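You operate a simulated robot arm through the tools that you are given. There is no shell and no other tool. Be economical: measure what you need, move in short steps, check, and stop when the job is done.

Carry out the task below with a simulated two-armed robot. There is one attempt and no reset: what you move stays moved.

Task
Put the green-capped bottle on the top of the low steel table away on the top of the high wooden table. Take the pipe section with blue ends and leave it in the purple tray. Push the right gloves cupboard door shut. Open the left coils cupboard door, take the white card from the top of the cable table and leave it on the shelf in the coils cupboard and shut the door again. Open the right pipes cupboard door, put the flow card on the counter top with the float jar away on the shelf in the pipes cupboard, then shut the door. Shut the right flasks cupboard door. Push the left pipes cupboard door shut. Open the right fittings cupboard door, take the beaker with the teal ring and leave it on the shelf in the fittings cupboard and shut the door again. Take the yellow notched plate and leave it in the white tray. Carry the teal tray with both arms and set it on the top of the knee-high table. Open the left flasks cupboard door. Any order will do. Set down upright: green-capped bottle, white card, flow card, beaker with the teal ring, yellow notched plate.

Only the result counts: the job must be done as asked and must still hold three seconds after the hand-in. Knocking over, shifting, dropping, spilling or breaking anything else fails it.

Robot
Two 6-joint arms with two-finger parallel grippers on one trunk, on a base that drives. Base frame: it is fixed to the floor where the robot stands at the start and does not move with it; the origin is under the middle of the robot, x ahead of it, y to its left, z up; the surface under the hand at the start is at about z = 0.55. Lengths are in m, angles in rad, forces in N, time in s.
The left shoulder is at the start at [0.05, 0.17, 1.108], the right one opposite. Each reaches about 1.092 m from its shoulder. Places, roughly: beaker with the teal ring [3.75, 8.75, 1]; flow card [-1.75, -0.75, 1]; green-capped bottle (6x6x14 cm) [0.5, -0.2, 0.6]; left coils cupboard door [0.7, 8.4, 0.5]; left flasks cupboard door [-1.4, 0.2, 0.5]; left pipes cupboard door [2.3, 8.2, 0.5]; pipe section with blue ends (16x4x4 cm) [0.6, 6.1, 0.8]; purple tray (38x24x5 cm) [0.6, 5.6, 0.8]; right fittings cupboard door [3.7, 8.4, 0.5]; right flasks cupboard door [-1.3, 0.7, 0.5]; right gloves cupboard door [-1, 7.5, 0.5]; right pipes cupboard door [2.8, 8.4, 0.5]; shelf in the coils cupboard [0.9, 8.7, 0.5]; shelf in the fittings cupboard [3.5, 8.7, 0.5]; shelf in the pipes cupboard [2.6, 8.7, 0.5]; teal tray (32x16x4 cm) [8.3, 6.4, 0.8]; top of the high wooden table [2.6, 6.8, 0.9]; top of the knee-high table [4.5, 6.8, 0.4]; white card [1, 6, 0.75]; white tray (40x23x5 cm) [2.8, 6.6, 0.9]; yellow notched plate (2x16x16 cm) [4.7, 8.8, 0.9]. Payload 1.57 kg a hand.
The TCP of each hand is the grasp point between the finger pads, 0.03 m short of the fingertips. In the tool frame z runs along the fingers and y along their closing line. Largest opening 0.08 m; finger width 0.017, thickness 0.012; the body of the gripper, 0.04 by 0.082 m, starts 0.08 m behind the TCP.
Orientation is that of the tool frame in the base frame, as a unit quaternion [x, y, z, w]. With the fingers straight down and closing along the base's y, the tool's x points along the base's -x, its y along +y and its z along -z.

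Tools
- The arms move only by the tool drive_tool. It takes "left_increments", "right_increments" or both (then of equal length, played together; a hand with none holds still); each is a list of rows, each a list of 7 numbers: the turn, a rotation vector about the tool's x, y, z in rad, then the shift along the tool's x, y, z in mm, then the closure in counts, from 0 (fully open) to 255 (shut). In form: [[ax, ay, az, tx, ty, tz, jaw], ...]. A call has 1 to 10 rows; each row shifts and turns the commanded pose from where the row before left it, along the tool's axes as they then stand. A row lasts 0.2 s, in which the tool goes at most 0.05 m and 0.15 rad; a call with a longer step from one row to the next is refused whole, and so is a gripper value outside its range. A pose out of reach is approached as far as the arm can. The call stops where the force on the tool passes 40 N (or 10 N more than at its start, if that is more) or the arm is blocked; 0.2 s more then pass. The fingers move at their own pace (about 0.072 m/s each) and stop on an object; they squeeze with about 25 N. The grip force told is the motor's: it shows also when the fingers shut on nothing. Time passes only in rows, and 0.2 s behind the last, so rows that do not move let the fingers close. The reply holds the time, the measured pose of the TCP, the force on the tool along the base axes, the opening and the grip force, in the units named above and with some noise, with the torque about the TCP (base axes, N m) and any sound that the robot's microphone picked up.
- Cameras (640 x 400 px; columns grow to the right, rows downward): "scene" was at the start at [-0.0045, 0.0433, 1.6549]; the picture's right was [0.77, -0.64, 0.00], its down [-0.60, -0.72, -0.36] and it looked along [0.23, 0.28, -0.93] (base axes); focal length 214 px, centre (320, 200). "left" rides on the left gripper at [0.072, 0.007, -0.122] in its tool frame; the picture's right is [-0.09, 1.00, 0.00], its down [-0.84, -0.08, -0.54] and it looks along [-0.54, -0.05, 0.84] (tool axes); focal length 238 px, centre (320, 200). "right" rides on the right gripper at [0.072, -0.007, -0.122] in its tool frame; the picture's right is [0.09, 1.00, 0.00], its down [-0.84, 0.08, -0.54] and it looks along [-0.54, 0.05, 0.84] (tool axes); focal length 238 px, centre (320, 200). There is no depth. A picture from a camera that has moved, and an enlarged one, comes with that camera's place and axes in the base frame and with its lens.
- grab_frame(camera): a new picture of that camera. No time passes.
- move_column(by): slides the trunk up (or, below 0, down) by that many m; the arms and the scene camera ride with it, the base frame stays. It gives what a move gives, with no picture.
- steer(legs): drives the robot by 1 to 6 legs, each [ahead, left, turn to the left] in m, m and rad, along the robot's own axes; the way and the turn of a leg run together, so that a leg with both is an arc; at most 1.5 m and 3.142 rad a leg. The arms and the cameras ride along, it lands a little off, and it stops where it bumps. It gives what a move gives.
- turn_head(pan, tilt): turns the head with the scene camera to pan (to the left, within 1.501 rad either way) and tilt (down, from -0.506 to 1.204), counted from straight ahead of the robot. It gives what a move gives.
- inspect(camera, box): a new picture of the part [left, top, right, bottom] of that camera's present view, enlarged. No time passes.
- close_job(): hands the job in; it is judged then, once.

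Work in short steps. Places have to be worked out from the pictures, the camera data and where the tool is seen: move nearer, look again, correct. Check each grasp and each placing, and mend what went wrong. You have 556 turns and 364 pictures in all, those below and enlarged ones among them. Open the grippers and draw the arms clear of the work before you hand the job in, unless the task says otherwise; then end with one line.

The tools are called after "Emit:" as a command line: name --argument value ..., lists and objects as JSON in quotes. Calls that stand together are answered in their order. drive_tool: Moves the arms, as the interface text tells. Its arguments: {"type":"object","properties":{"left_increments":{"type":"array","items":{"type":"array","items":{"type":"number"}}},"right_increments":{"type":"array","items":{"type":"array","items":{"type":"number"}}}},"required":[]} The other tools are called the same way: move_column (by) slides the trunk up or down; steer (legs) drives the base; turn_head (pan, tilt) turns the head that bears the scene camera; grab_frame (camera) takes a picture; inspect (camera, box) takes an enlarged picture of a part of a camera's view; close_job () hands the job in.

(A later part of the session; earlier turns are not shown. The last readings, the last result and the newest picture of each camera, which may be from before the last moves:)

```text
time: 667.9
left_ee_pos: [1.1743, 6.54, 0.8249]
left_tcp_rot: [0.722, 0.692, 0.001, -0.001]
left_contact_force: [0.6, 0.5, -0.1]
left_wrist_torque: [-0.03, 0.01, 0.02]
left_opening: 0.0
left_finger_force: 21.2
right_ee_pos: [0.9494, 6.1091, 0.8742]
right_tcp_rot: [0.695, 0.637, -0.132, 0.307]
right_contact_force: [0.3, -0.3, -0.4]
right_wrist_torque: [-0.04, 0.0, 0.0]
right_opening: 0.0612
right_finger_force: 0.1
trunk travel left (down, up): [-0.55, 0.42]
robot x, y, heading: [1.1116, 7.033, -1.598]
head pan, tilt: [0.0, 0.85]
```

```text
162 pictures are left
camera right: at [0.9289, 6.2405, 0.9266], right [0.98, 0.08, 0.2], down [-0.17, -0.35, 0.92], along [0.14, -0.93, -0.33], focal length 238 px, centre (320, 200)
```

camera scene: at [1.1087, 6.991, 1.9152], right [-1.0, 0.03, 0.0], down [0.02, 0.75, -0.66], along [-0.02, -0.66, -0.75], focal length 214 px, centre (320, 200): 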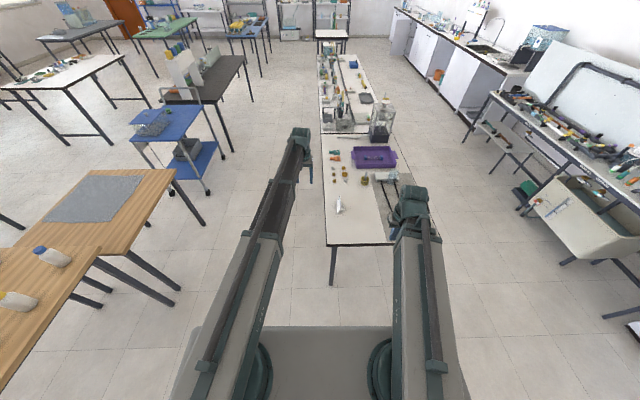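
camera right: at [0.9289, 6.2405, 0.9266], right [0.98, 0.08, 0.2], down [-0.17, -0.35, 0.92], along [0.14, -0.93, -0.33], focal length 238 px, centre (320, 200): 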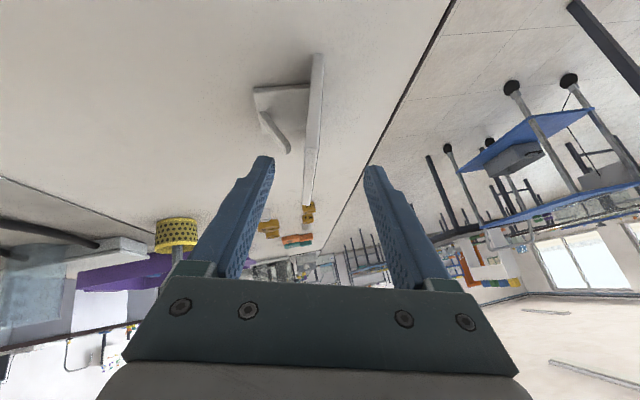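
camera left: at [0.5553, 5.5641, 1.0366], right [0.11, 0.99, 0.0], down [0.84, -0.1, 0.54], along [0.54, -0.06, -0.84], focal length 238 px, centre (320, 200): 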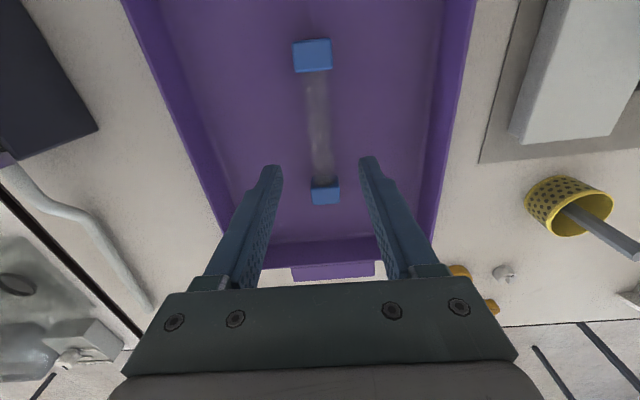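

Emit:
move_column --by -0.035

Emit:
grab_frame --camera "right"

```text
time: 668.7
left_ee_pos: [1.1739, 6.5396, 0.79]
left_tcp_rot: [0.722, 0.692, 0.0, 0.0]
left_contact_force: [0.9, -0.4, 0.0]
left_wrist_torque: [-0.02, 0.01, -0.02]
left_opening: 0.0001
left_finger_force: 21.2
right_ee_pos: [0.9509, 6.1098, 0.8391]
right_tcp_rot: [0.695, 0.637, -0.132, 0.307]
right_contact_force: [0.0, 0.7, -0.9]
right_wrist_torque: [0.01, 0.02, -0.01]
right_opening: 0.0612
right_finger_force: 0.2
trunk travel left (down, up): [-0.515, 0.455]
robot x, y, heading: [1.111, 7.0312, -1.596]
head pan, tilt: [0.0, 0.85]
```

```text
161 pictures are left
camera right: at [0.9289, 6.2405, 0.8915], right [0.98, 0.08, 0.2], down [-0.17, -0.35, 0.92], along [0.14, -0.93, -0.33], focal length 238 px, centre (320, 200)
```

right: 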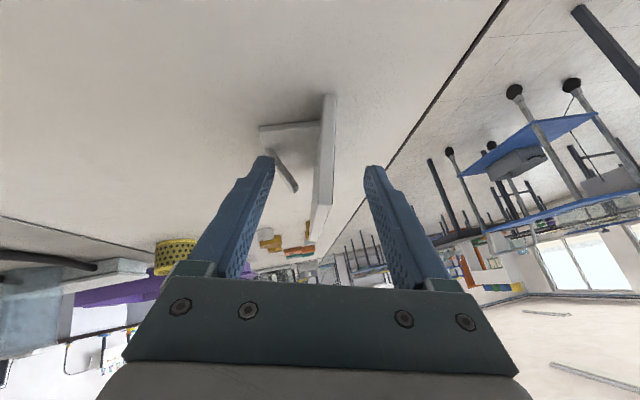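

Emit:
drive_tool --right_increments '[[0, 0, 0, 0, 0, 0, 255], [0, 0, 0, 0, 0, 0, 255], [0, 0, 0, 0, 0, 0, 255], [0, 0, 0, 0, 0, 0, 255]]'

Emit:
move_column --by 0.05

Emit:
grab_frame --camera "right"

```text
time: 669.7
left_ee_pos: [1.1752, 6.5399, 0.7911]
left_tcp_rot: [0.722, 0.692, 0.001, -0.001]
left_contact_force: [-0.6, -0.1, 0.4]
left_wrist_torque: [-0.01, -0.02, -0.04]
left_opening: 0.0004
left_finger_force: 21.6
right_ee_pos: [0.9507, 6.1098, 0.8398]
right_tcp_rot: [0.694, 0.637, -0.132, 0.308]
right_contact_force: [0.6, 0.1, 0.4]
right_wrist_torque: [-0.12, -0.04, 0.06]
right_opening: 0.0073
right_finger_force: 24.7
trunk travel left (down, up): [-0.515, 0.455]
robot x, y, heading: [1.1106, 7.0306, -1.592]
head pan, tilt: [0.0, 0.85]
```

```text
time: 670.6
left_ee_pos: [1.1737, 6.5392, 0.8401]
left_tcp_rot: [0.722, 0.692, 0.001, -0.001]
left_contact_force: [-0.2, 0.0, 0.1]
left_wrist_torque: [0.01, -0.03, 0.0]
left_opening: 0.0
left_finger_force: 21.3
right_ee_pos: [0.9492, 6.1095, 0.8892]
right_tcp_rot: [0.694, 0.637, -0.132, 0.307]
right_contact_force: [0.1, -0.4, -0.3]
right_wrist_torque: [0.03, 0.01, 0.03]
right_opening: 0.0071
right_finger_force: 24.2
trunk travel left (down, up): [-0.565, 0.405]
robot x, y, heading: [1.1054, 7.0253, -1.599]
head pan, tilt: [0.0, 0.85]
```

```text
160 pictures are left
camera right: at [0.9289, 6.2402, 0.9413], right [0.98, 0.08, 0.2], down [-0.17, -0.35, 0.92], along [0.14, -0.93, -0.33], focal length 238 px, centre (320, 200)
```

right: 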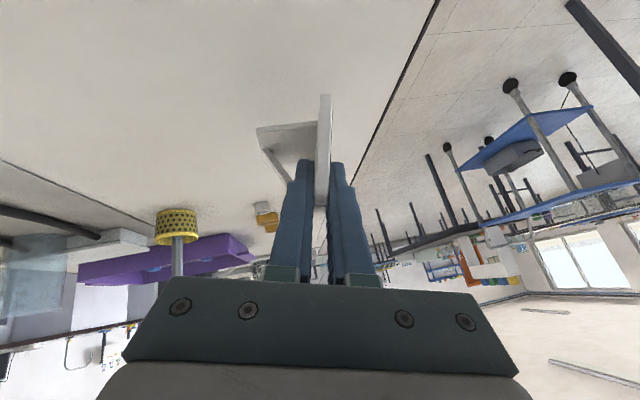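

The card is held. I raise fully, draw the right arm in and out to the side, then turn to face the coils cupboard.

Emit:
move_column --by 0.4

Emit:
drive_tool --right_increments '[[0, 0, 0, 22, -25, -24.7, 255], [0, 0, 0, 22, -25, -24.7, 255], [0, 0, 0, 22, -25, -24.7, 255], [0, 0, 0, 22, -25, -24.7, 255], [0, 0, 0, 22, -25, -24.7, 255], [0, 0, 0, 22, -25, -24.7, 255], [0, 0, 0, 22, -25, -24.7, 255], [0, 0, 0, 22, -25, -24.7, 255], [0, 0, 0, 22, -25, -24.7, 255], [0, 0, 0, 22, -25, -24.7, 255]]'

Emit:
steer --legs '[[-0.2, 0, 0], [0, 0, 1.58], [0, 0, 1.58]]'

Emit:
turn_head --pan 0.2 --tilt 0.7

Emit:
grab_frame --camera "scene"

```text
time: 674.5
left_ee_pos: [1.174, 6.5404, 1.2394]
left_tcp_rot: [0.722, 0.692, 0.0, -0.001]
left_contact_force: [-0.5, -0.2, 0.7]
left_wrist_torque: [0.03, -0.01, 0.02]
left_opening: 0.0
left_finger_force: 20.7
right_ee_pos: [0.9507, 6.109, 1.2893]
right_tcp_rot: [0.694, 0.637, -0.132, 0.307]
right_contact_force: [-1.2, -0.3, -0.2]
right_wrist_torque: [0.0, -0.02, -0.02]
right_opening: 0.0073
right_finger_force: 24.9
trunk travel left (down, up): [-0.965, 0.005]
robot x, y, heading: [1.1112, 7.0311, -1.59]
head pan, tilt: [0.0, 0.85]
```

```text
time: 676.7
left_ee_pos: [1.1744, 6.5404, 1.2401]
left_tcp_rot: [0.721, 0.693, 0.0, 0.0]
left_contact_force: [0.1, 0.8, 0.0]
left_wrist_torque: [0.01, 0.02, 0.0]
left_opening: 0.0
left_finger_force: 21.4
right_ee_pos: [0.6906, 6.4341, 1.2897]
right_tcp_rot: [0.694, 0.638, -0.132, 0.308]
right_contact_force: [0.0, -0.5, -0.8]
right_wrist_torque: [0.0, -0.01, -0.01]
right_opening: 0.0073
right_finger_force: 25.2
trunk travel left (down, up): [-0.965, 0.005]
robot x, y, heading: [1.1078, 7.0306, -1.595]
head pan, tilt: [0.0, 0.85]
```

```text
time: 686.0
left_ee_pos: [1.0382, 7.717, 1.241]
left_tcp_rot: [-0.702, 0.712, 0.0, 0.0]
left_contact_force: [-0.2, -0.6, -0.9]
left_wrist_torque: [-0.03, -0.02, 0.0]
left_opening: 0.0
left_finger_force: 21.8
right_ee_pos: [1.5179, 7.837, 1.2884]
right_tcp_rot: [-0.647, 0.686, 0.309, 0.128]
right_contact_force: [-0.8, 0.4, -0.2]
right_wrist_torque: [-0.03, 0.01, 0.02]
right_opening: 0.0073
right_finger_force: 24.7
trunk travel left (down, up): [-0.965, 0.005]
robot x, y, heading: [1.1143, 7.2277, 1.574]
head pan, tilt: [0.0, 0.85]
```

```text
time: 686.7
left_ee_pos: [1.0384, 7.7177, 1.2399]
left_tcp_rot: [-0.702, 0.712, -0.001, -0.001]
left_contact_force: [-0.1, 0.3, 0.4]
left_wrist_torque: [0.01, 0.0, 0.0]
left_opening: 0.0
left_finger_force: 21.3
right_ee_pos: [1.5176, 7.8379, 1.2887]
right_tcp_rot: [-0.647, 0.686, 0.309, 0.127]
right_contact_force: [-0.4, 0.3, -0.2]
right_wrist_torque: [-0.03, 0.02, 0.0]
right_opening: 0.0072
right_finger_force: 25.0
trunk travel left (down, up): [-0.965, 0.005]
robot x, y, heading: [1.1144, 7.2286, 1.57]
head pan, tilt: [0.201, 0.7]
```

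```text
159 pictures are left
camera scene: at [1.0979, 7.272, 1.9325], right [0.98, 0.2, 0.0], down [0.13, -0.63, -0.76], along [-0.15, 0.75, -0.64], focal length 214 px, centre (320, 200)
```

scene: 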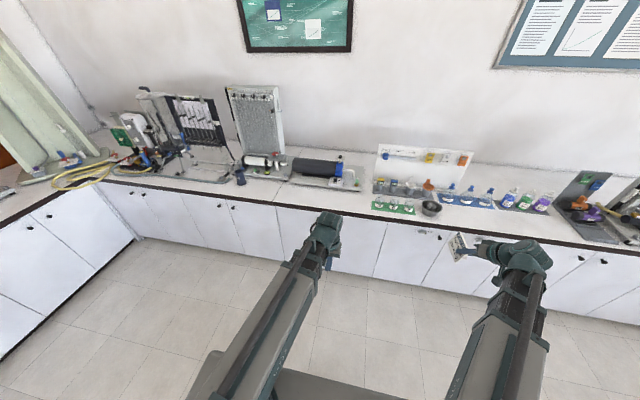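

Emit:
inspect --camera "scene" --box '[180, 170, 480, 310]'

```text
2.13 times, centred on (330, 240) of scene
camera zoom: at [1.0979, 7.272, 1.9325], right [0.98, 0.2, 0.0], down [0.13, -0.63, -0.76], along [-0.15, 0.75, -0.64], focal length 458 px, centre (299, 115)
```

zoom: 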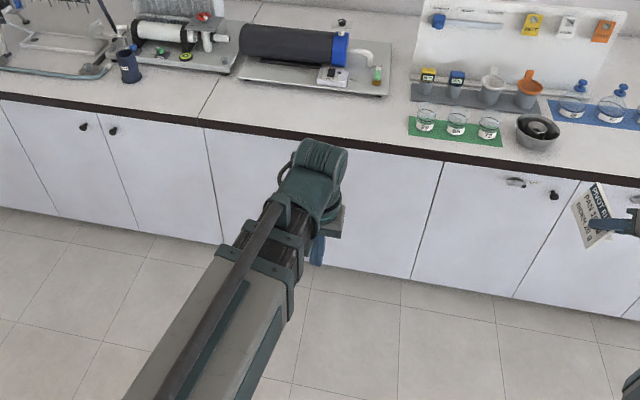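

The coils cupboard spans about x 0.51–1.35. I move the base to (1.36, 7.6), level the left hand, and lower the trunk to knob height.

Emit:
drive_tool --left_increments '[[0, -0.15, 0, 0, 0, 0, 130], [0, -0.15, 0, 0, 0, 0, 130], [0, -0.15, 0, 0, 0, 0, 130], [0, -0.15, 0, 0, 0, 0, 130], [0, -0.15, 0, 0, 0, 0, 130], [0, -0.15, 0, 0, 0, 0, 130], [0, -0.15, 0, 0, 0, 0, 130], [0, -0.15, 0, 0, 0, 0, 130], [0, -0.15, 0, 0, 0, 0, 130], [0, -0.15, 0, 0, 0, 0, 130]]'

Emit:
steer --legs '[[0.2, -0.25, 0]]'

Emit:
drive_tool --left_increments '[[0, -0.07, 0, 0, 40, 0, 130], [0, 0, 0, 0, 40, 0, 130], [0, 0, 0, 0, 40, 0, 130], [0, 0, 0, 0, 40, 0, 130], [0, 0, 0, 0, 40, 0, 130], [0, 0, 0, 0, 40, 0, 130], [0, 0, 0, 0, 40, 0, 130], [0, 0, 0, 0, 40, 0, 130]]'

Emit:
move_column --by -0.4

Emit:
move_column --by -0.3

Emit:
grab_frame --camera "left"

Emit:
grab_frame --camera "scene"

```text
time: 688.9
left_ee_pos: [1.0866, 7.8819, 1.4436]
left_tcp_rot: [-0.514, 0.523, 0.477, 0.485]
left_contact_force: [-0.8, 0.1, 0.3]
left_wrist_torque: [-0.02, 0.04, 0.02]
left_opening: 0.039
left_finger_force: 0.0
left hand out of reach, approached as far as the arm can: row 2, 3, 4, 5, 6, 7, 8, 9, 10
right_ee_pos: [1.5179, 7.837, 1.2885]
right_tcp_rot: [-0.647, 0.685, 0.31, 0.128]
right_contact_force: [0.0, -0.3, -0.2]
right_wrist_torque: [0.0, 0.0, -0.02]
right_opening: 0.0073
right_finger_force: 24.4
trunk travel left (down, up): [-0.965, 0.005]
robot x, y, heading: [1.117, 7.2267, 1.571]
head pan, tilt: [0.201, 0.7]
```

```text
time: 691.0
left_ee_pos: [1.338, 8.0843, 1.4439]
left_tcp_rot: [-0.514, 0.523, 0.477, 0.485]
left_contact_force: [0.3, 0.2, 0.9]
left_wrist_torque: [0.02, 0.01, 0.03]
left_opening: 0.0391
left_finger_force: 0.0
right_ee_pos: [1.7688, 8.0375, 1.2896]
right_tcp_rot: [-0.646, 0.686, 0.309, 0.128]
right_contact_force: [1.0, -0.9, -0.3]
right_wrist_torque: [-0.01, 0.01, 0.0]
right_opening: 0.0075
right_finger_force: 25.3
trunk travel left (down, up): [-0.965, 0.005]
robot x, y, heading: [1.3635, 7.4313, 1.572]
head pan, tilt: [0.201, 0.7]
```

```text
time: 692.8
left_ee_pos: [1.0199, 8.1125, 1.459]
left_tcp_rot: [-0.497, 0.506, 0.494, 0.503]
left_contact_force: [0.1, 0.2, 0.4]
left_wrist_torque: [0.01, -0.04, -0.01]
left_opening: 0.039
left_finger_force: 0.1
left hand out of reach, approached as far as the arm can: row 1, 2, 3
right_ee_pos: [1.7663, 8.0382, 1.2905]
right_tcp_rot: [-0.646, 0.687, 0.309, 0.129]
right_contact_force: [0.3, 0.2, -0.3]
right_wrist_torque: [-0.01, 0.02, -0.03]
right_opening: 0.0072
right_finger_force: 24.9
trunk travel left (down, up): [-0.965, 0.005]
robot x, y, heading: [1.3632, 7.4317, 1.567]
head pan, tilt: [0.201, 0.7]
```

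```text
time: 696.7
left_ee_pos: [1.0212, 8.1115, 1.0582]
left_tcp_rot: [-0.497, 0.505, 0.494, 0.503]
left_contact_force: [0.5, -0.2, -0.9]
left_wrist_torque: [0.0, -0.01, 0.03]
left_opening: 0.0394
left_finger_force: 0.0
right_ee_pos: [1.7678, 8.0381, 0.8891]
right_tcp_rot: [-0.646, 0.686, 0.31, 0.128]
right_contact_force: [0.9, 0.6, 0.1]
right_wrist_torque: [-0.02, 0.08, 0.03]
right_opening: 0.0074
right_finger_force: 25.7
trunk travel left (down, up): [-0.565, 0.405]
robot x, y, heading: [1.3625, 7.4305, 1.571]
head pan, tilt: [0.201, 0.7]
```

```text
time: 699.7
left_ee_pos: [1.0217, 8.1112, 0.7591]
left_tcp_rot: [-0.497, 0.506, 0.494, 0.503]
left_contact_force: [0.1, 0.3, -0.3]
left_wrist_torque: [0.01, 0.01, -0.03]
left_opening: 0.0391
left_finger_force: 0.1
right_ee_pos: [1.7684, 8.0391, 0.5883]
right_tcp_rot: [-0.646, 0.686, 0.309, 0.128]
right_contact_force: [1.2, 0.6, -0.2]
right_wrist_torque: [-0.02, 0.03, 0.01]
right_opening: 0.0076
right_finger_force: 25.0
trunk travel left (down, up): [-0.265, 0.705]
robot x, y, heading: [1.362, 7.4322, 1.567]
head pan, tilt: [0.201, 0.7]
```

```text
157 pictures are left
camera left: at [1.0127, 7.9887, 0.6873], right [-1.0, 0.02, 0.09], down [0.07, -0.54, 0.84], along [0.06, 0.84, 0.54], focal length 238 px, centre (320, 200)
```

left: 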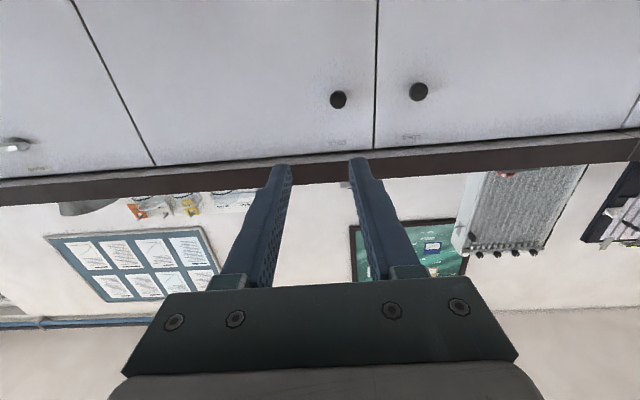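

```text
156 pictures are left
camera scene: at [1.3463, 7.4736, 1.2326], right [0.98, 0.2, 0.0], down [0.13, -0.63, -0.76], along [-0.15, 0.75, -0.64], focal length 214 px, centre (320, 200)
```

scene: 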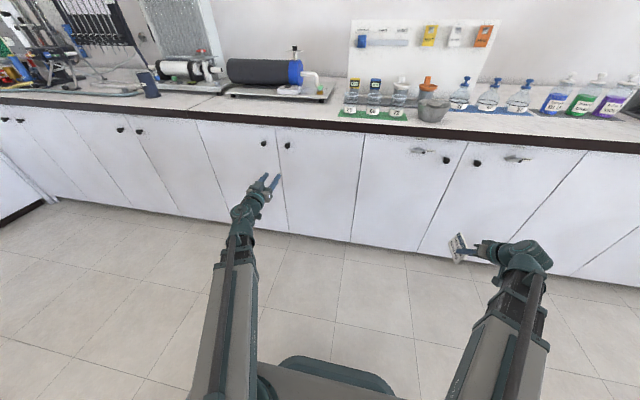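

The left coils knob is at (0.874, 8.385, 0.757), hinge x≈0.52. I shift the base left 0.1, align and approach.

Emit:
steer --legs '[[0, 0.1, 0]]'

Emit:
drive_tool --left_increments '[[0, 0, 0, 0, 16, 40, 130], [0, 0, 0, 0, 16, 40, 130], [0, 0, 0, 0, 16, 40, 130], [0, 0, 0, 0, 0, 40, 130], [0, 0, 0, 0, 0, 10, 130], [0, 0, 0, 0, 0, 0, 130]]'

Emit:
grab_frame --camera "left"

```text
time: 700.8
left_ee_pos: [0.9207, 8.1119, 0.7587]
left_tcp_rot: [-0.498, 0.505, 0.495, 0.502]
left_contact_force: [0.8, 0.4, -1.7]
left_wrist_torque: [0.01, 0.03, -0.01]
left_opening: 0.0391
left_finger_force: 0.1
right_ee_pos: [1.6674, 8.0385, 0.5893]
right_tcp_rot: [-0.645, 0.687, 0.309, 0.128]
right_contact_force: [-0.1, 0.0, -1.5]
right_wrist_torque: [-0.03, 0.04, -0.01]
right_opening: 0.0073
right_finger_force: 25.2
trunk travel left (down, up): [-0.265, 0.705]
robot x, y, heading: [1.2617, 7.4293, 1.569]
head pan, tilt: [0.201, 0.7]
```

```text
time: 702.2
left_ee_pos: [0.8765, 8.2823, 0.7596]
left_tcp_rot: [-0.497, 0.506, 0.494, 0.503]
left_contact_force: [0.3, -0.1, -0.6]
left_wrist_torque: [-0.01, -0.01, 0.01]
left_opening: 0.0394
left_finger_force: 0.0
right_ee_pos: [1.6671, 8.0374, 0.5899]
right_tcp_rot: [-0.646, 0.686, 0.31, 0.128]
right_contact_force: [0.0, 0.6, 0.2]
right_wrist_torque: [-0.03, -0.03, -0.04]
right_opening: 0.0073
right_finger_force: 24.7
trunk travel left (down, up): [-0.265, 0.705]
robot x, y, heading: [1.2641, 7.4253, 1.571]
head pan, tilt: [0.201, 0.7]
```

```text
155 pictures are left
camera left: at [0.8678, 8.1592, 0.687], right [-1.0, 0.02, 0.09], down [0.07, -0.54, 0.84], along [0.06, 0.84, 0.53], focal length 238 px, centre (320, 200)
```

left: 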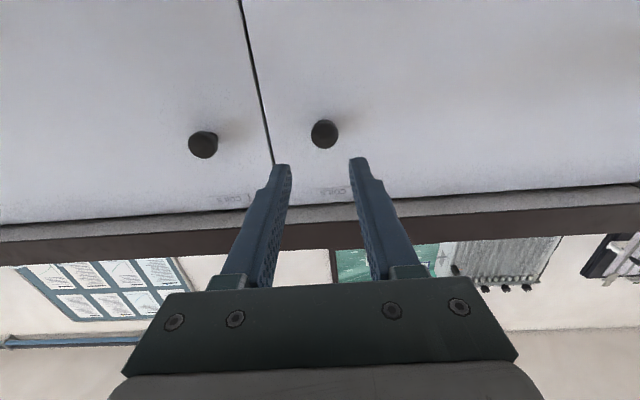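

Label says COILS. I advance, grip, and pull along the arc.

Emit:
drive_tool --left_increments '[[0, 0, 0, 0, 3, 32, 130], [0, 0, 0, 0, 0, 32, 130], [0, 0, 0, 0, 0, 32, 130], [0, 0, 0, 0, 0, 0, 255], [0, 0, 0, 0, 0, 0, 255], [0, 0, 0, 0, 0, 0, 255]]'

Emit:
drive_tool --left_increments '[[0.078, 0, 0, 0, 3.5, -27.5, 255], [0.078, 0, 0, 0, 3.5, -27.5, 255], [0.078, 0, 0, 0, 3.5, -27.5, 255], [0.078, 0, 0, 0, 3.5, -27.5, 255], [0.078, 0, 0, 0, 3.5, -27.5, 255], [0.078, 0, 0, 0, 3.5, -27.5, 255], [0.078, 0, 0, 0, 3.5, -27.5, 255], [0.078, 0, 0, 0, 3.5, -27.5, 255], [0.078, 0, 0, 0, 3.5, -27.5, 255]]'

Emit:
grab_frame --camera "scene"

```text
time: 703.6
left_ee_pos: [0.8736, 8.379, 0.7582]
left_tcp_rot: [-0.497, 0.507, 0.493, 0.503]
left_contact_force: [-0.2, -0.2, -4.3]
left_wrist_torque: [-0.07, 0.06, 0.33]
left_opening: 0.0267
left_finger_force: 36.9
right_ee_pos: [1.6667, 8.0378, 0.5903]
right_tcp_rot: [-0.646, 0.686, 0.309, 0.128]
right_contact_force: [0.5, 1.1, -0.2]
right_wrist_torque: [-0.01, -0.01, 0.02]
right_opening: 0.0071
right_finger_force: 25.6
trunk travel left (down, up): [-0.265, 0.705]
robot x, y, heading: [1.2604, 7.4313, 1.572]
head pan, tilt: [0.201, 0.7]
```

```text
time: 705.6
left_ee_pos: [0.7687, 8.158, 0.7584]
left_tcp_rot: [-0.292, 0.647, 0.288, 0.643]
left_contact_force: [17.2, -18.0, -19.8]
left_wrist_torque: [0.22, 0.05, 0.51]
left_opening: 0.027
left_finger_force: 37.8
right_ee_pos: [1.6674, 8.0374, 0.5886]
right_tcp_rot: [-0.646, 0.686, 0.309, 0.128]
right_contact_force: [0.5, 0.3, -1.3]
right_wrist_torque: [0.0, -0.04, 0.02]
right_opening: 0.0072
right_finger_force: 25.1
trunk travel left (down, up): [-0.265, 0.705]
robot x, y, heading: [1.2645, 7.4292, 1.569]
head pan, tilt: [0.201, 0.7]
```

```text
154 pictures are left
camera scene: at [1.2464, 7.4738, 1.2323], right [0.98, 0.2, 0.0], down [0.13, -0.63, -0.76], along [-0.15, 0.75, -0.64], focal length 214 px, centre (320, 200)
```

scene: 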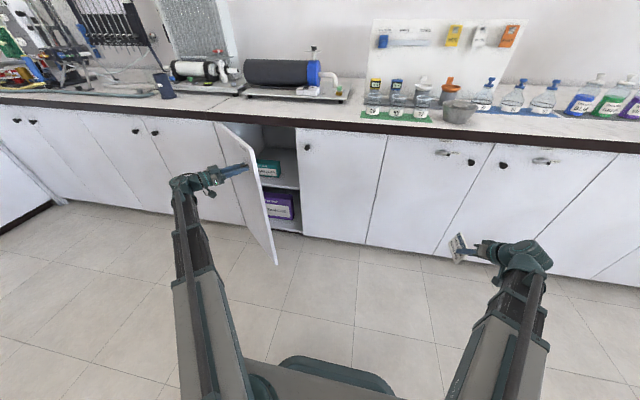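

41° open. I ease outward a bit and continue.

Emit:
drive_tool --left_increments '[[0, 0, 0, 0, -4, 0, 255], [0.07, 0, 0, 0, 2, -24.5, 255], [0.07, 0, 0, 0, 2, -24.5, 255], [0.07, 0, 0, 0, 2, -24.5, 255], [0.07, 0, 0, 0, 2, -24.5, 255]]'

Emit:
drive_tool --left_increments '[[0, 0, 0, 0, 0, 0, 60], [0, 0, 0, 0, 0, 0, 0], [-0.12, 0, 0, 0, 0, -4, 0], [-0.12, 0, 0, 0, 0, -4, 0], [-0.12, 0, 0, 0, 0, -4, 100], [-0.12, 0, 0, 0, 0, 0, 255], [0, 0, 0, 0, 0, 0, 255], [0, 0, 0, 0, 0, 0, 255]]'

Emit:
grab_frame --camera "scene"

```text
time: 706.8
left_ee_pos: [0.6909, 8.0967, 0.7581]
left_tcp_rot: [-0.203, 0.678, 0.198, 0.678]
left_contact_force: [-7.0, 6.4, -9.3]
left_wrist_torque: [-0.32, 0.33, 1.05]
left_opening: 0.0269
left_finger_force: 37.8
right_ee_pos: [1.666, 8.0389, 0.5887]
right_tcp_rot: [-0.647, 0.686, 0.308, 0.126]
right_contact_force: [-0.5, 0.8, -1.1]
right_wrist_torque: [-0.01, -0.04, 0.04]
right_opening: 0.0073
right_finger_force: 25.3
trunk travel left (down, up): [-0.265, 0.705]
robot x, y, heading: [1.265, 7.429, 1.569]
head pan, tilt: [0.201, 0.7]
```

```text
time: 708.6
left_ee_pos: [0.6877, 8.0834, 0.7597]
left_tcp_rot: [-0.353, 0.614, 0.351, 0.613]
left_contact_force: [2.0, -3.8, 4.1]
left_wrist_torque: [0.44, -0.15, -0.08]
left_opening: 0.0296
left_finger_force: 39.3
right_ee_pos: [1.6673, 8.0376, 0.5904]
right_tcp_rot: [-0.646, 0.686, 0.31, 0.127]
right_contact_force: [0.5, 0.0, -0.7]
right_wrist_torque: [-0.01, 0.03, 0.01]
right_opening: 0.0072
right_finger_force: 25.0
trunk travel left (down, up): [-0.265, 0.705]
robot x, y, heading: [1.2637, 7.4299, 1.573]
head pan, tilt: [0.201, 0.7]
stopped in row 8 (left hand): the force on the tool passed its limit at 41 N (the readings are from after the stop); the commanded pose is now the measured one
```

```text
153 pictures are left
camera scene: at [1.2466, 7.4725, 1.2328], right [0.98, 0.2, 0.0], down [0.13, -0.63, -0.77], along [-0.15, 0.75, -0.64], focal length 214 px, centre (320, 200)
```

scene: 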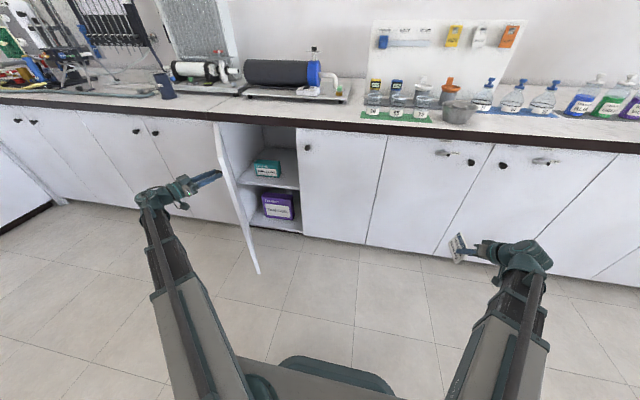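

Emit:
drive_tool --left_increments '[[0, 0, 0, 0, 14, -22, 255], [0.03, 0, 0, 0, 15, -21, 255], [0.03, 0, 0, 0, 15, -21, 255], [0.03, 0, 0, 0, 15, -20, 255]]'

Emit:
grab_frame --camera "scene"

```text
time: 709.6
left_ee_pos: [0.5907, 8.0437, 0.7594]
left_tcp_rot: [-0.326, 0.628, 0.325, 0.627]
left_contact_force: [-1.4, -3.3, 6.0]
left_wrist_torque: [0.37, -0.29, 0.74]
left_opening: 0.0288
left_finger_force: 39.3
right_ee_pos: [1.6675, 8.0376, 0.5897]
right_tcp_rot: [-0.646, 0.686, 0.309, 0.128]
right_contact_force: [-0.2, 0.3, 0.3]
right_wrist_torque: [-0.02, 0.0, 0.03]
right_opening: 0.0073
right_finger_force: 24.9
trunk travel left (down, up): [-0.265, 0.705]
robot x, y, heading: [1.2699, 7.4292, 1.573]
head pan, tilt: [0.201, 0.7]
```

```text
152 pictures are left
camera scene: at [1.2465, 7.4726, 1.2326], right [0.98, 0.2, 0.0], down [0.13, -0.63, -0.77], along [-0.15, 0.75, -0.64], focal length 214 px, centre (320, 200)
```

scene: 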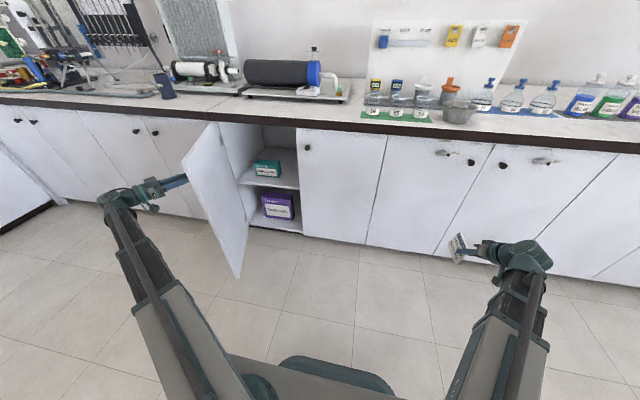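

The door is about 78° open. I release the knob and back the left hand away.

Emit:
drive_tool --left_increments '[[0, 0, 0, 0, 0, 0, 60], [0, 0, 0, 0, 0, 0, 0], [0, 0, 0, 0, 0, 0, 0], [0, 0, 0, 0, 0, -30, 0], [0, 0, 0, 0, 0, -30, 0], [0, 0, 0, 0, 0, -30, 0], [0, 0, 0, 0, 10, -30, 0]]'

Emit:
grab_frame --camera "scene"

```text
time: 711.2
left_ee_pos: [0.5162, 7.9531, 0.7586]
left_tcp_rot: [-0.326, 0.63, 0.322, 0.627]
left_contact_force: [0.1, -0.3, -0.3]
left_wrist_torque: [0.02, 0.02, 0.0]
left_opening: 0.0799
left_finger_force: 0.1
right_ee_pos: [1.6673, 8.0375, 0.5895]
right_tcp_rot: [-0.646, 0.685, 0.31, 0.127]
right_contact_force: [0.4, 0.6, 0.2]
right_wrist_torque: [-0.02, -0.01, 0.0]
right_opening: 0.0072
right_finger_force: 24.9
trunk travel left (down, up): [-0.265, 0.705]
robot x, y, heading: [1.2671, 7.4316, 1.568]
head pan, tilt: [0.201, 0.7]
```

```text
151 pictures are left
camera scene: at [1.2464, 7.4733, 1.2325], right [0.98, 0.2, 0.0], down [0.13, -0.63, -0.76], along [-0.15, 0.75, -0.64], focal length 214 px, centre (320, 200)
```

scene: 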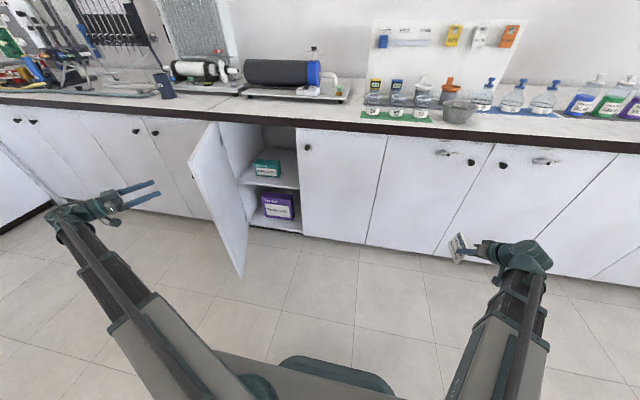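

I shift the base 0.42 left and bring the card in front of the opening.

Emit:
steer --legs '[[0, 0.42, 0]]'

Emit:
drive_tool --right_increments '[[0, 0, 0, -0.3, 38.6, 13.1, 255], [0, 0, 0, -0.3, 38.6, 13.1, 255], [0, 0, 0, -0.3, 38.6, 13.1, 255], [0, 0, 0, -0.3, 38.6, 13.1, 255], [0, 0, 0, -0.3, 38.6, 13.1, 255], [0, 0, 0, -0.3, 38.6, 13.1, 255], [0, 0, 0, -0.3, 38.6, 13.1, 255], [0, 0, 0, -0.3, 38.6, 13.1, 255], [0, 0, 0, -0.3, 38.6, 13.1, 255], [0, 0, 0, -0.3, 38.6, 13.1, 255]]'

Emit:
grab_frame --camera "right"

Emit:
grab_frame --camera "scene"

```text
time: 713.9
left_ee_pos: [0.0888, 7.9496, 0.7592]
left_tcp_rot: [-0.326, 0.629, 0.323, 0.628]
left_contact_force: [-0.2, 0.2, -0.2]
left_wrist_torque: [-0.01, -0.03, -0.02]
left_opening: 0.0803
left_finger_force: 0.0
right_ee_pos: [1.2395, 8.0383, 0.5894]
right_tcp_rot: [-0.646, 0.686, 0.309, 0.127]
right_contact_force: [-0.4, 0.2, -0.2]
right_wrist_torque: [-0.03, 0.01, -0.04]
right_opening: 0.0073
right_finger_force: 25.0
trunk travel left (down, up): [-0.265, 0.705]
robot x, y, heading: [0.8368, 7.4299, 1.574]
head pan, tilt: [0.201, 0.7]
```

```text
time: 716.0
left_ee_pos: [0.0883, 7.9502, 0.7593]
left_tcp_rot: [-0.326, 0.629, 0.323, 0.628]
left_contact_force: [0.9, -0.5, -0.3]
left_wrist_torque: [-0.01, 0.01, 0.02]
left_opening: 0.0801
left_finger_force: 0.1
right_ee_pos: [0.8369, 8.1063, 0.5899]
right_tcp_rot: [-0.647, 0.685, 0.31, 0.128]
right_contact_force: [-0.1, -0.3, -0.8]
right_wrist_torque: [-0.05, 0.01, -0.01]
right_opening: 0.0075
right_finger_force: 25.1
trunk travel left (down, up): [-0.265, 0.705]
robot x, y, heading: [0.8419, 7.428, 1.576]
head pan, tilt: [0.201, 0.7]
```

```text
150 pictures are left
camera right: at [0.8615, 7.9775, 0.6415], right [-0.97, -0.1, 0.21], down [0.16, 0.35, 0.92], along [-0.17, 0.93, -0.33], focal length 238 px, centre (320, 200)
```

right: 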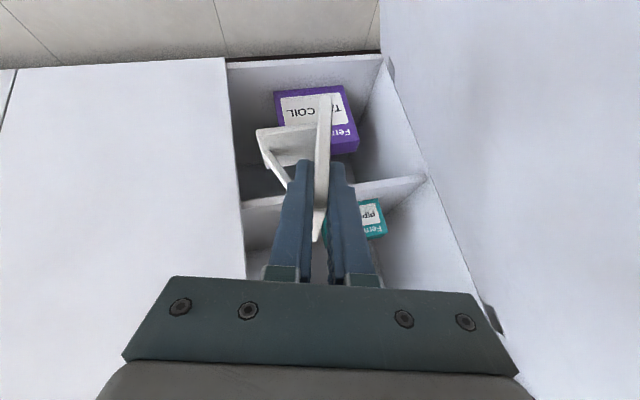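

```text
149 pictures are left
camera scene: at [0.8213, 7.4726, 1.2325], right [0.98, 0.2, 0.0], down [0.13, -0.63, -0.76], along [-0.15, 0.75, -0.64], focal length 214 px, centre (320, 200)
```

scene: 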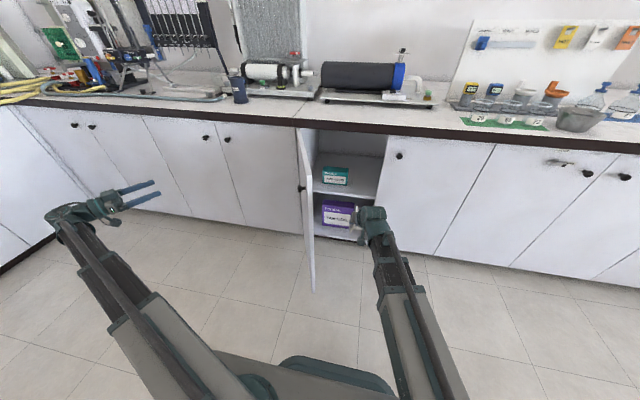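

The free part of the shelf is right of the teal box (x ≥ 0.79). I go in with the card at x≈0.855, partly, and look.

Emit:
drive_tool --right_increments '[[0, 0, 0, -30.3, -2.5, 21.8, 255], [0, 0, 0, -30.3, -2.5, 21.8, 255], [0, 0, 0, -30.3, -2.5, 21.8, 255], [0, 0, 0, -30.3, -2.5, 21.8, 255], [0, 0, 0, -30.3, -2.5, 21.8, 255], [0, 0, 0, -30.3, -2.5, 21.8, 255], [0, 0, 0, 0, 0, 0, 255]]'

Emit:
grab_frame --camera "right"

Emit:
inspect --camera "scene" --box '[270, 110, 430, 250]'

```text
time: 717.6
left_ee_pos: [0.0888, 7.9487, 0.7594]
left_tcp_rot: [-0.326, 0.629, 0.323, 0.627]
left_contact_force: [-0.3, 0.5, 0.0]
left_wrist_torque: [0.02, -0.01, 0.01]
left_opening: 0.0798
left_finger_force: 0.0
right_ee_pos: [0.8486, 8.3311, 0.5893]
right_tcp_rot: [-0.647, 0.685, 0.309, 0.128]
right_contact_force: [0.6, 0.3, -1.0]
right_wrist_torque: [-0.03, 0.02, 0.02]
right_opening: 0.0074
right_finger_force: 24.2
trunk travel left (down, up): [-0.265, 0.705]
robot x, y, heading: [0.839, 7.4269, 1.571]
head pan, tilt: [0.201, 0.7]
```

```text
148 pictures are left
camera right: at [0.8718, 8.2023, 0.6414], right [-0.97, -0.1, 0.2], down [0.16, 0.36, 0.92], along [-0.17, 0.93, -0.33], focal length 238 px, centre (320, 200)
```

right: 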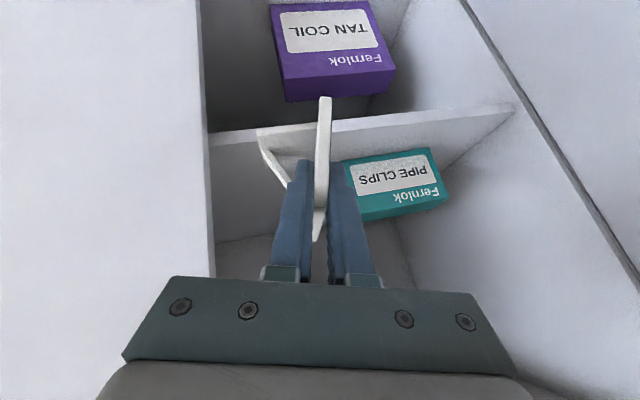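

```text
2.86 times, centred on (350, 180) of scene
camera zoom: at [0.8211, 7.4726, 1.2325], right [0.98, 0.2, 0.0], down [0.13, -0.63, -0.76], along [-0.15, 0.75, -0.64], focal length 613 px, centre (234, 257)
```

zoom: 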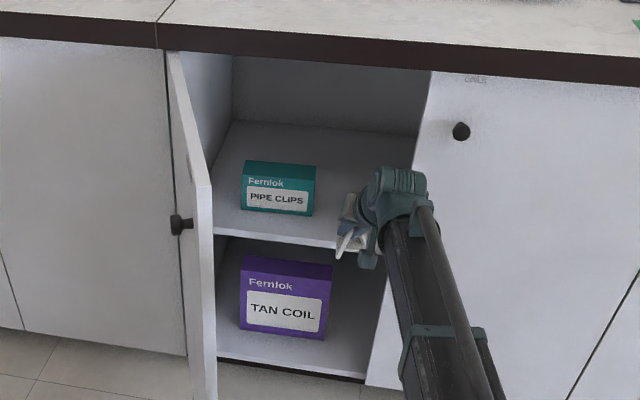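

Clearances are fine (teal box edge x≈0.77, right door edge x≈0.93). I go in to y≈8.48 and lower near the shelf.

Emit:
drive_tool --right_increments '[[0, 0, 0, -30.3, -2.5, 21.8, 255], [0, 0, 0, -30.3, -2.5, 21.8, 255], [0, 0, 0, -30.3, -2.5, 21.8, 255], [0, 0, 0, -30.3, -2.5, 21.8, 255], [0, 0, 0, 0, 0, 0, 255]]'

Emit:
move_column --by -0.045

Emit:
grab_frame --camera "right"

```text
time: 718.9
left_ee_pos: [0.0892, 7.9495, 0.7589]
left_tcp_rot: [-0.326, 0.629, 0.323, 0.627]
left_contact_force: [0.1, 0.5, 0.0]
left_wrist_torque: [0.03, -0.02, 0.0]
left_opening: 0.08
left_finger_force: 0.0
right_ee_pos: [0.8548, 8.4754, 0.5888]
right_tcp_rot: [-0.647, 0.685, 0.31, 0.127]
right_contact_force: [0.7, -0.1, -0.8]
right_wrist_torque: [0.01, 0.0, -0.02]
right_opening: 0.0074
right_finger_force: 25.3
right hand out of reach, approached as far as the arm can: row 4
trunk travel left (down, up): [-0.265, 0.705]
robot x, y, heading: [0.8392, 7.4291, 1.577]
head pan, tilt: [0.201, 0.7]
```

```text
time: 719.7
left_ee_pos: [0.0886, 7.9495, 0.7142]
left_tcp_rot: [-0.327, 0.629, 0.324, 0.627]
left_contact_force: [0.1, -0.1, 0.6]
left_wrist_torque: [-0.03, 0.0, 0.03]
left_opening: 0.08
left_finger_force: 0.1
right_ee_pos: [0.8546, 8.4752, 0.5445]
right_tcp_rot: [-0.647, 0.685, 0.31, 0.128]
right_contact_force: [-0.5, -1.0, -0.7]
right_wrist_torque: [-0.05, 0.0, -0.01]
right_opening: 0.007
right_finger_force: 25.1
trunk travel left (down, up): [-0.22, 0.75]
robot x, y, heading: [0.8401, 7.4286, 1.575]
head pan, tilt: [0.201, 0.7]
```

```text
146 pictures are left
camera right: at [0.8787, 8.3459, 0.5964], right [-0.97, -0.1, 0.2], down [0.16, 0.35, 0.92], along [-0.17, 0.93, -0.33], focal length 238 px, centre (320, 200)
```

right: 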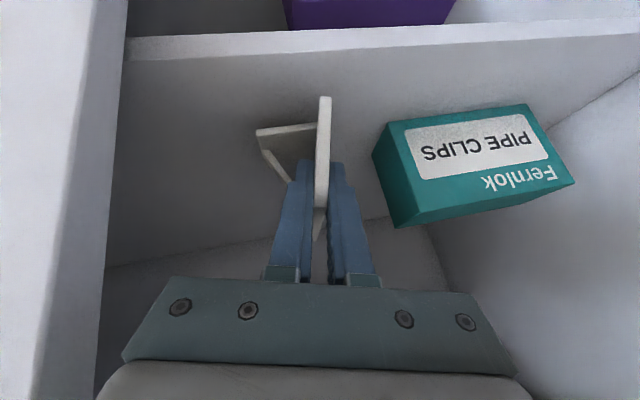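

Emit:
move_column --by -0.006

Emit:
move_column --by -0.005

Emit:
move_column --by -0.003

```text
time: 720.3
left_ee_pos: [0.0885, 7.9502, 0.708]
left_tcp_rot: [-0.327, 0.629, 0.324, 0.627]
left_contact_force: [-1.2, 0.2, -0.1]
left_wrist_torque: [0.01, 0.01, -0.01]
left_opening: 0.0803
left_finger_force: 0.1
right_ee_pos: [0.8543, 8.4754, 0.5385]
right_tcp_rot: [-0.647, 0.685, 0.31, 0.128]
right_contact_force: [0.6, 1.5, -0.2]
right_wrist_torque: [-0.03, -0.03, 0.0]
right_opening: 0.0071
right_finger_force: 25.1
trunk travel left (down, up): [-0.214, 0.756]
robot x, y, heading: [0.8387, 7.4299, 1.573]
head pan, tilt: [0.201, 0.7]
```

```text
time: 720.8
left_ee_pos: [0.0881, 7.949, 0.7019]
left_tcp_rot: [-0.327, 0.629, 0.323, 0.627]
left_contact_force: [0.0, -0.7, -0.5]
left_wrist_torque: [-0.01, 0.0, -0.01]
left_opening: 0.0799
left_finger_force: 0.2
right_ee_pos: [0.8549, 8.4758, 0.5342]
right_tcp_rot: [-0.647, 0.685, 0.31, 0.128]
right_contact_force: [-0.8, 0.2, -0.5]
right_wrist_torque: [-0.02, -0.04, -0.02]
right_opening: 0.0075
right_finger_force: 24.4
trunk travel left (down, up): [-0.209, 0.761]
robot x, y, heading: [0.8396, 7.4253, 1.57]
head pan, tilt: [0.201, 0.7]
```

```text
time: 721.3
left_ee_pos: [0.0881, 7.9498, 0.6994]
left_tcp_rot: [-0.326, 0.629, 0.323, 0.627]
left_contact_force: [-0.5, 0.3, 0.5]
left_wrist_torque: [0.01, 0.0, 0.02]
left_opening: 0.0801
left_finger_force: 0.1
right_ee_pos: [0.8543, 8.4753, 0.5304]
right_tcp_rot: [-0.646, 0.685, 0.31, 0.128]
right_contact_force: [0.0, 0.2, 0.5]
right_wrist_torque: [0.05, 0.0, 0.04]
right_opening: 0.0069
right_finger_force: 24.9
trunk travel left (down, up): [-0.206, 0.764]
robot x, y, heading: [0.8398, 7.4284, 1.576]
head pan, tilt: [0.201, 0.7]
```

Emit:
move_column --by -0.003

Emit:
move_column --by -0.003

```text
time: 721.9
left_ee_pos: [0.0884, 7.9491, 0.6977]
left_tcp_rot: [-0.326, 0.629, 0.324, 0.628]
left_contact_force: [0.4, -0.2, 0.5]
left_wrist_torque: [-0.02, -0.04, 0.0]
left_opening: 0.0802
left_finger_force: 0.1
right_ee_pos: [0.8543, 8.475, 0.5286]
right_tcp_rot: [-0.646, 0.684, 0.312, 0.129]
right_contact_force: [-0.3, 1.6, 9.3]
right_wrist_torque: [0.14, 0.02, -0.02]
right_opening: 0.0073
right_finger_force: 25.3
trunk travel left (down, up): [-0.203, 0.767]
robot x, y, heading: [0.8391, 7.429, 1.575]
head pan, tilt: [0.201, 0.7]
```

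```text
time: 722.4
left_ee_pos: [0.0882, 7.9491, 0.6957]
left_tcp_rot: [-0.326, 0.629, 0.323, 0.627]
left_contact_force: [-0.5, 0.4, 0.4]
left_wrist_torque: [0.0, -0.04, -0.05]
left_opening: 0.0796
left_finger_force: 0.1
right_ee_pos: [0.8547, 8.4754, 0.5271]
right_tcp_rot: [-0.646, 0.685, 0.311, 0.129]
right_contact_force: [0.6, 2.2, 23.4]
right_wrist_torque: [0.16, 0.02, -0.06]
right_opening: 0.007
right_finger_force: 24.6
trunk travel left (down, up): [-0.2, 0.77]
robot x, y, heading: [0.84, 7.4307, 1.573]
head pan, tilt: [0.201, 0.7]
```

Contact. I open gently and check that the card stands.

Emit:
drive_tool --right_increments '[[0, 0, 0, 0, 0, 0, 220], [0, 0, 0, 0, 0, 0, 190], [0, 0, 0, 0, 0, 0, 160], [0, 0, 0, 0, 0, 0, 150], [0, 0, 0, 0, 0, 0, 150]]'

Emit:
grab_frame --camera "right"

```text
time: 723.6
left_ee_pos: [0.0884, 7.9495, 0.6933]
left_tcp_rot: [-0.327, 0.629, 0.324, 0.627]
left_contact_force: [-0.6, 0.1, -0.5]
left_wrist_torque: [-0.03, -0.03, -0.02]
left_opening: 0.0799
left_finger_force: 0.1
right_ee_pos: [0.8543, 8.4758, 0.5245]
right_tcp_rot: [-0.647, 0.685, 0.31, 0.129]
right_contact_force: [0.2, 0.4, -0.8]
right_wrist_torque: [0.01, 0.02, -0.01]
right_opening: 0.0327
right_finger_force: 0.1
trunk travel left (down, up): [-0.2, 0.77]
robot x, y, heading: [0.8409, 7.4301, 1.571]
head pan, tilt: [0.201, 0.7]
```

```text
145 pictures are left
camera right: at [0.8787, 8.3459, 0.5764], right [-0.97, -0.1, 0.2], down [0.16, 0.35, 0.92], along [-0.17, 0.93, -0.33], focal length 238 px, centre (320, 200)
```

right: 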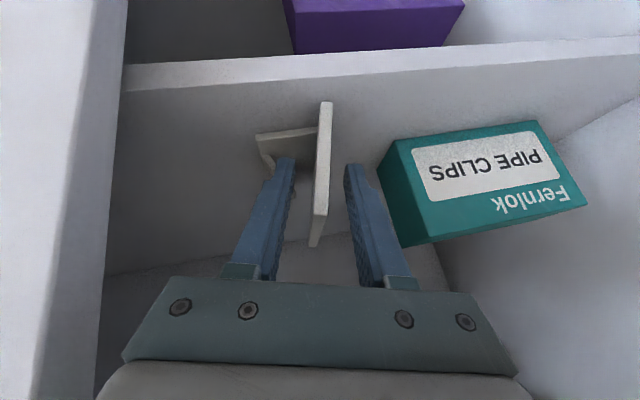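

The card stands. I raise 5 cm and withdraw.

Emit:
move_column --by 0.05

Emit:
drive_tool --right_increments '[[0, 0, 0, 30.3, 0.5, -21.8, 150], [0, 0, 0, 30.3, 0.5, -21.8, 150], [0, 0, 0, 30.3, 0.5, -21.8, 150], [0, 0, 0, 30.3, 0.5, -21.8, 150], [0, 0, 0, 30.3, 0.5, -21.8, 150], [0, 0, 0, 30.3, 0.5, -21.8, 150], [0, 0, 0, 30.3, 0.5, -21.8, 150], [0, 0, 0, 30.3, 0.5, -21.8, 150], [0, 0, 0, 30.3, 0.5, -21.8, 150]]'

Emit:
grab_frame --camera "right"

Emit:
grab_frame --camera "scene"

```text
time: 724.5
left_ee_pos: [0.0878, 7.9482, 0.7437]
left_tcp_rot: [-0.327, 0.629, 0.323, 0.627]
left_contact_force: [1.1, 0.1, -0.5]
left_wrist_torque: [-0.01, -0.01, 0.04]
left_opening: 0.0803
left_finger_force: 0.1
right_ee_pos: [0.8554, 8.4756, 0.5743]
right_tcp_rot: [-0.647, 0.685, 0.31, 0.128]
right_contact_force: [0.1, 0.5, 1.5]
right_wrist_torque: [-0.01, -0.04, -0.02]
right_opening: 0.0329
right_finger_force: 0.1
trunk travel left (down, up): [-0.25, 0.72]
robot x, y, heading: [0.8374, 7.4297, 1.573]
head pan, tilt: [0.201, 0.7]
```

```text
time: 726.5
left_ee_pos: [0.0878, 7.9503, 0.7443]
left_tcp_rot: [-0.327, 0.629, 0.324, 0.627]
left_contact_force: [0.0, -0.1, -0.2]
left_wrist_torque: [0.01, -0.01, 0.05]
left_opening: 0.08
left_finger_force: 0.2
right_ee_pos: [0.8597, 8.1411, 0.5749]
right_tcp_rot: [-0.646, 0.685, 0.31, 0.128]
right_contact_force: [0.5, 0.4, 0.3]
right_wrist_torque: [0.01, 0.03, -0.02]
right_opening: 0.0328
right_finger_force: 0.1
right hand out of reach, approached as far as the arm can: row 7
trunk travel left (down, up): [-0.25, 0.72]
robot x, y, heading: [0.8383, 7.429, 1.573]
head pan, tilt: [0.201, 0.7]
```

```text
144 pictures are left
camera right: at [0.8838, 8.0106, 0.6264], right [-0.97, -0.1, 0.21], down [0.16, 0.35, 0.92], along [-0.17, 0.93, -0.33], focal length 238 px, centre (320, 200)
```

right: 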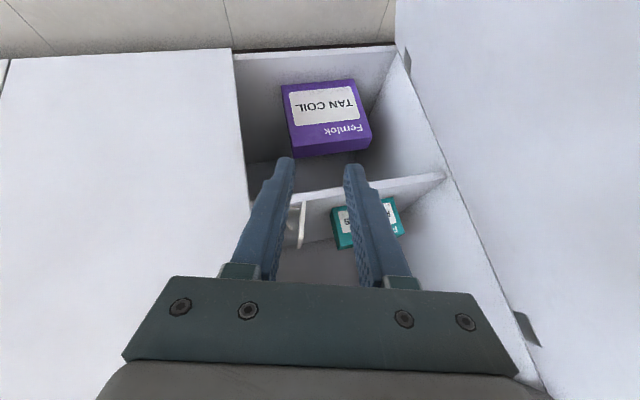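

```text
143 pictures are left
camera scene: at [0.8211, 7.4727, 1.2175], right [0.98, 0.2, 0.0], down [0.13, -0.63, -0.76], along [-0.15, 0.75, -0.64], focal length 214 px, centre (320, 200)
```

scene: 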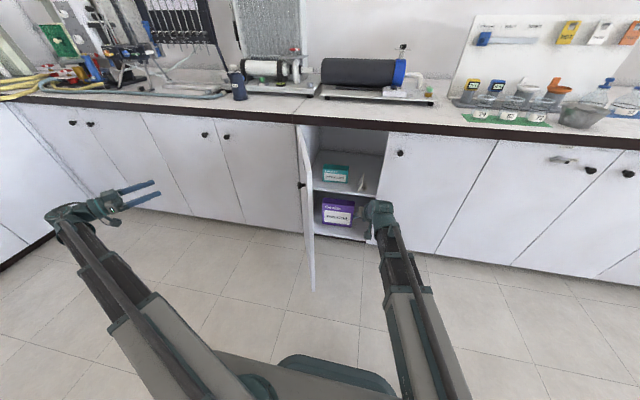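

The card stands on the shelf. I move the right hand aside and bring the left fist to the door's outer side.

Emit:
drive_tool --left_increments '[[0, 0, 0, 0, -21.7, 36.8, 255], [0, 0, 0, 0, -21.7, 36.8, 255], [0, 0, 0, 0, -21.7, 36.8, 255], [0, 0, 0, 0, -21.7, 36.8, 255], [0, 0, 0, 0, -21.7, 36.8, 255], [0, 0, 0, 0, -21.7, 36.8, 255], [0, 0, 0, 0, -21.7, 36.8, 255], [0, 0, 0, 0, -21.7, 36.8, 255]]' --right_increments '[[0, 0, 0, 0, -38.6, -13.1, 255], [0, 0, 0, 0, -38.6, -13.1, 255], [0, 0, 0, 0, -38.6, -13.1, 255], [0, 0, 0, 0, -38.6, -13.1, 255], [0, 0, 0, 0, -38.6, -13.1, 255], [0, 0, 0, 0, -38.6, -13.1, 255], [0, 0, 0, 0, -38.6, -13.1, 255], [0, 0, 0, 0, -38.6, -13.1, 255]]'

Emit:
grab_frame --camera "scene"

```text
time: 728.3
left_ee_pos: [0.4005, 8.0906, 0.744]
left_tcp_rot: [-0.327, 0.629, 0.324, 0.627]
left_contact_force: [0.0, 0.8, 0.0]
left_wrist_torque: [-0.01, 0.02, -0.02]
left_opening: 0.0
left_finger_force: 21.5
right_ee_pos: [1.1802, 8.0864, 0.5754]
right_tcp_rot: [-0.646, 0.685, 0.31, 0.129]
right_contact_force: [-0.2, 0.0, -0.1]
right_wrist_torque: [-0.03, -0.03, -0.02]
right_opening: 0.0
right_finger_force: 21.8
trunk travel left (down, up): [-0.25, 0.72]
robot x, y, heading: [0.8405, 7.4298, 1.573]
head pan, tilt: [0.201, 0.7]
```

```text
142 pictures are left
camera scene: at [0.8208, 7.4725, 1.2175], right [0.98, 0.2, 0.0], down [0.13, -0.63, -0.76], along [-0.15, 0.75, -0.64], focal length 214 px, centre (320, 200)
```

scene: 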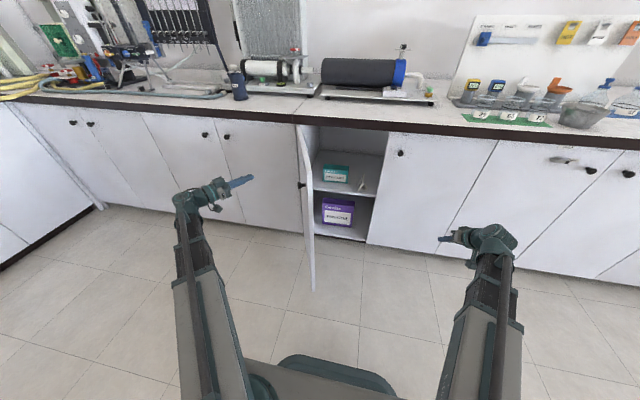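

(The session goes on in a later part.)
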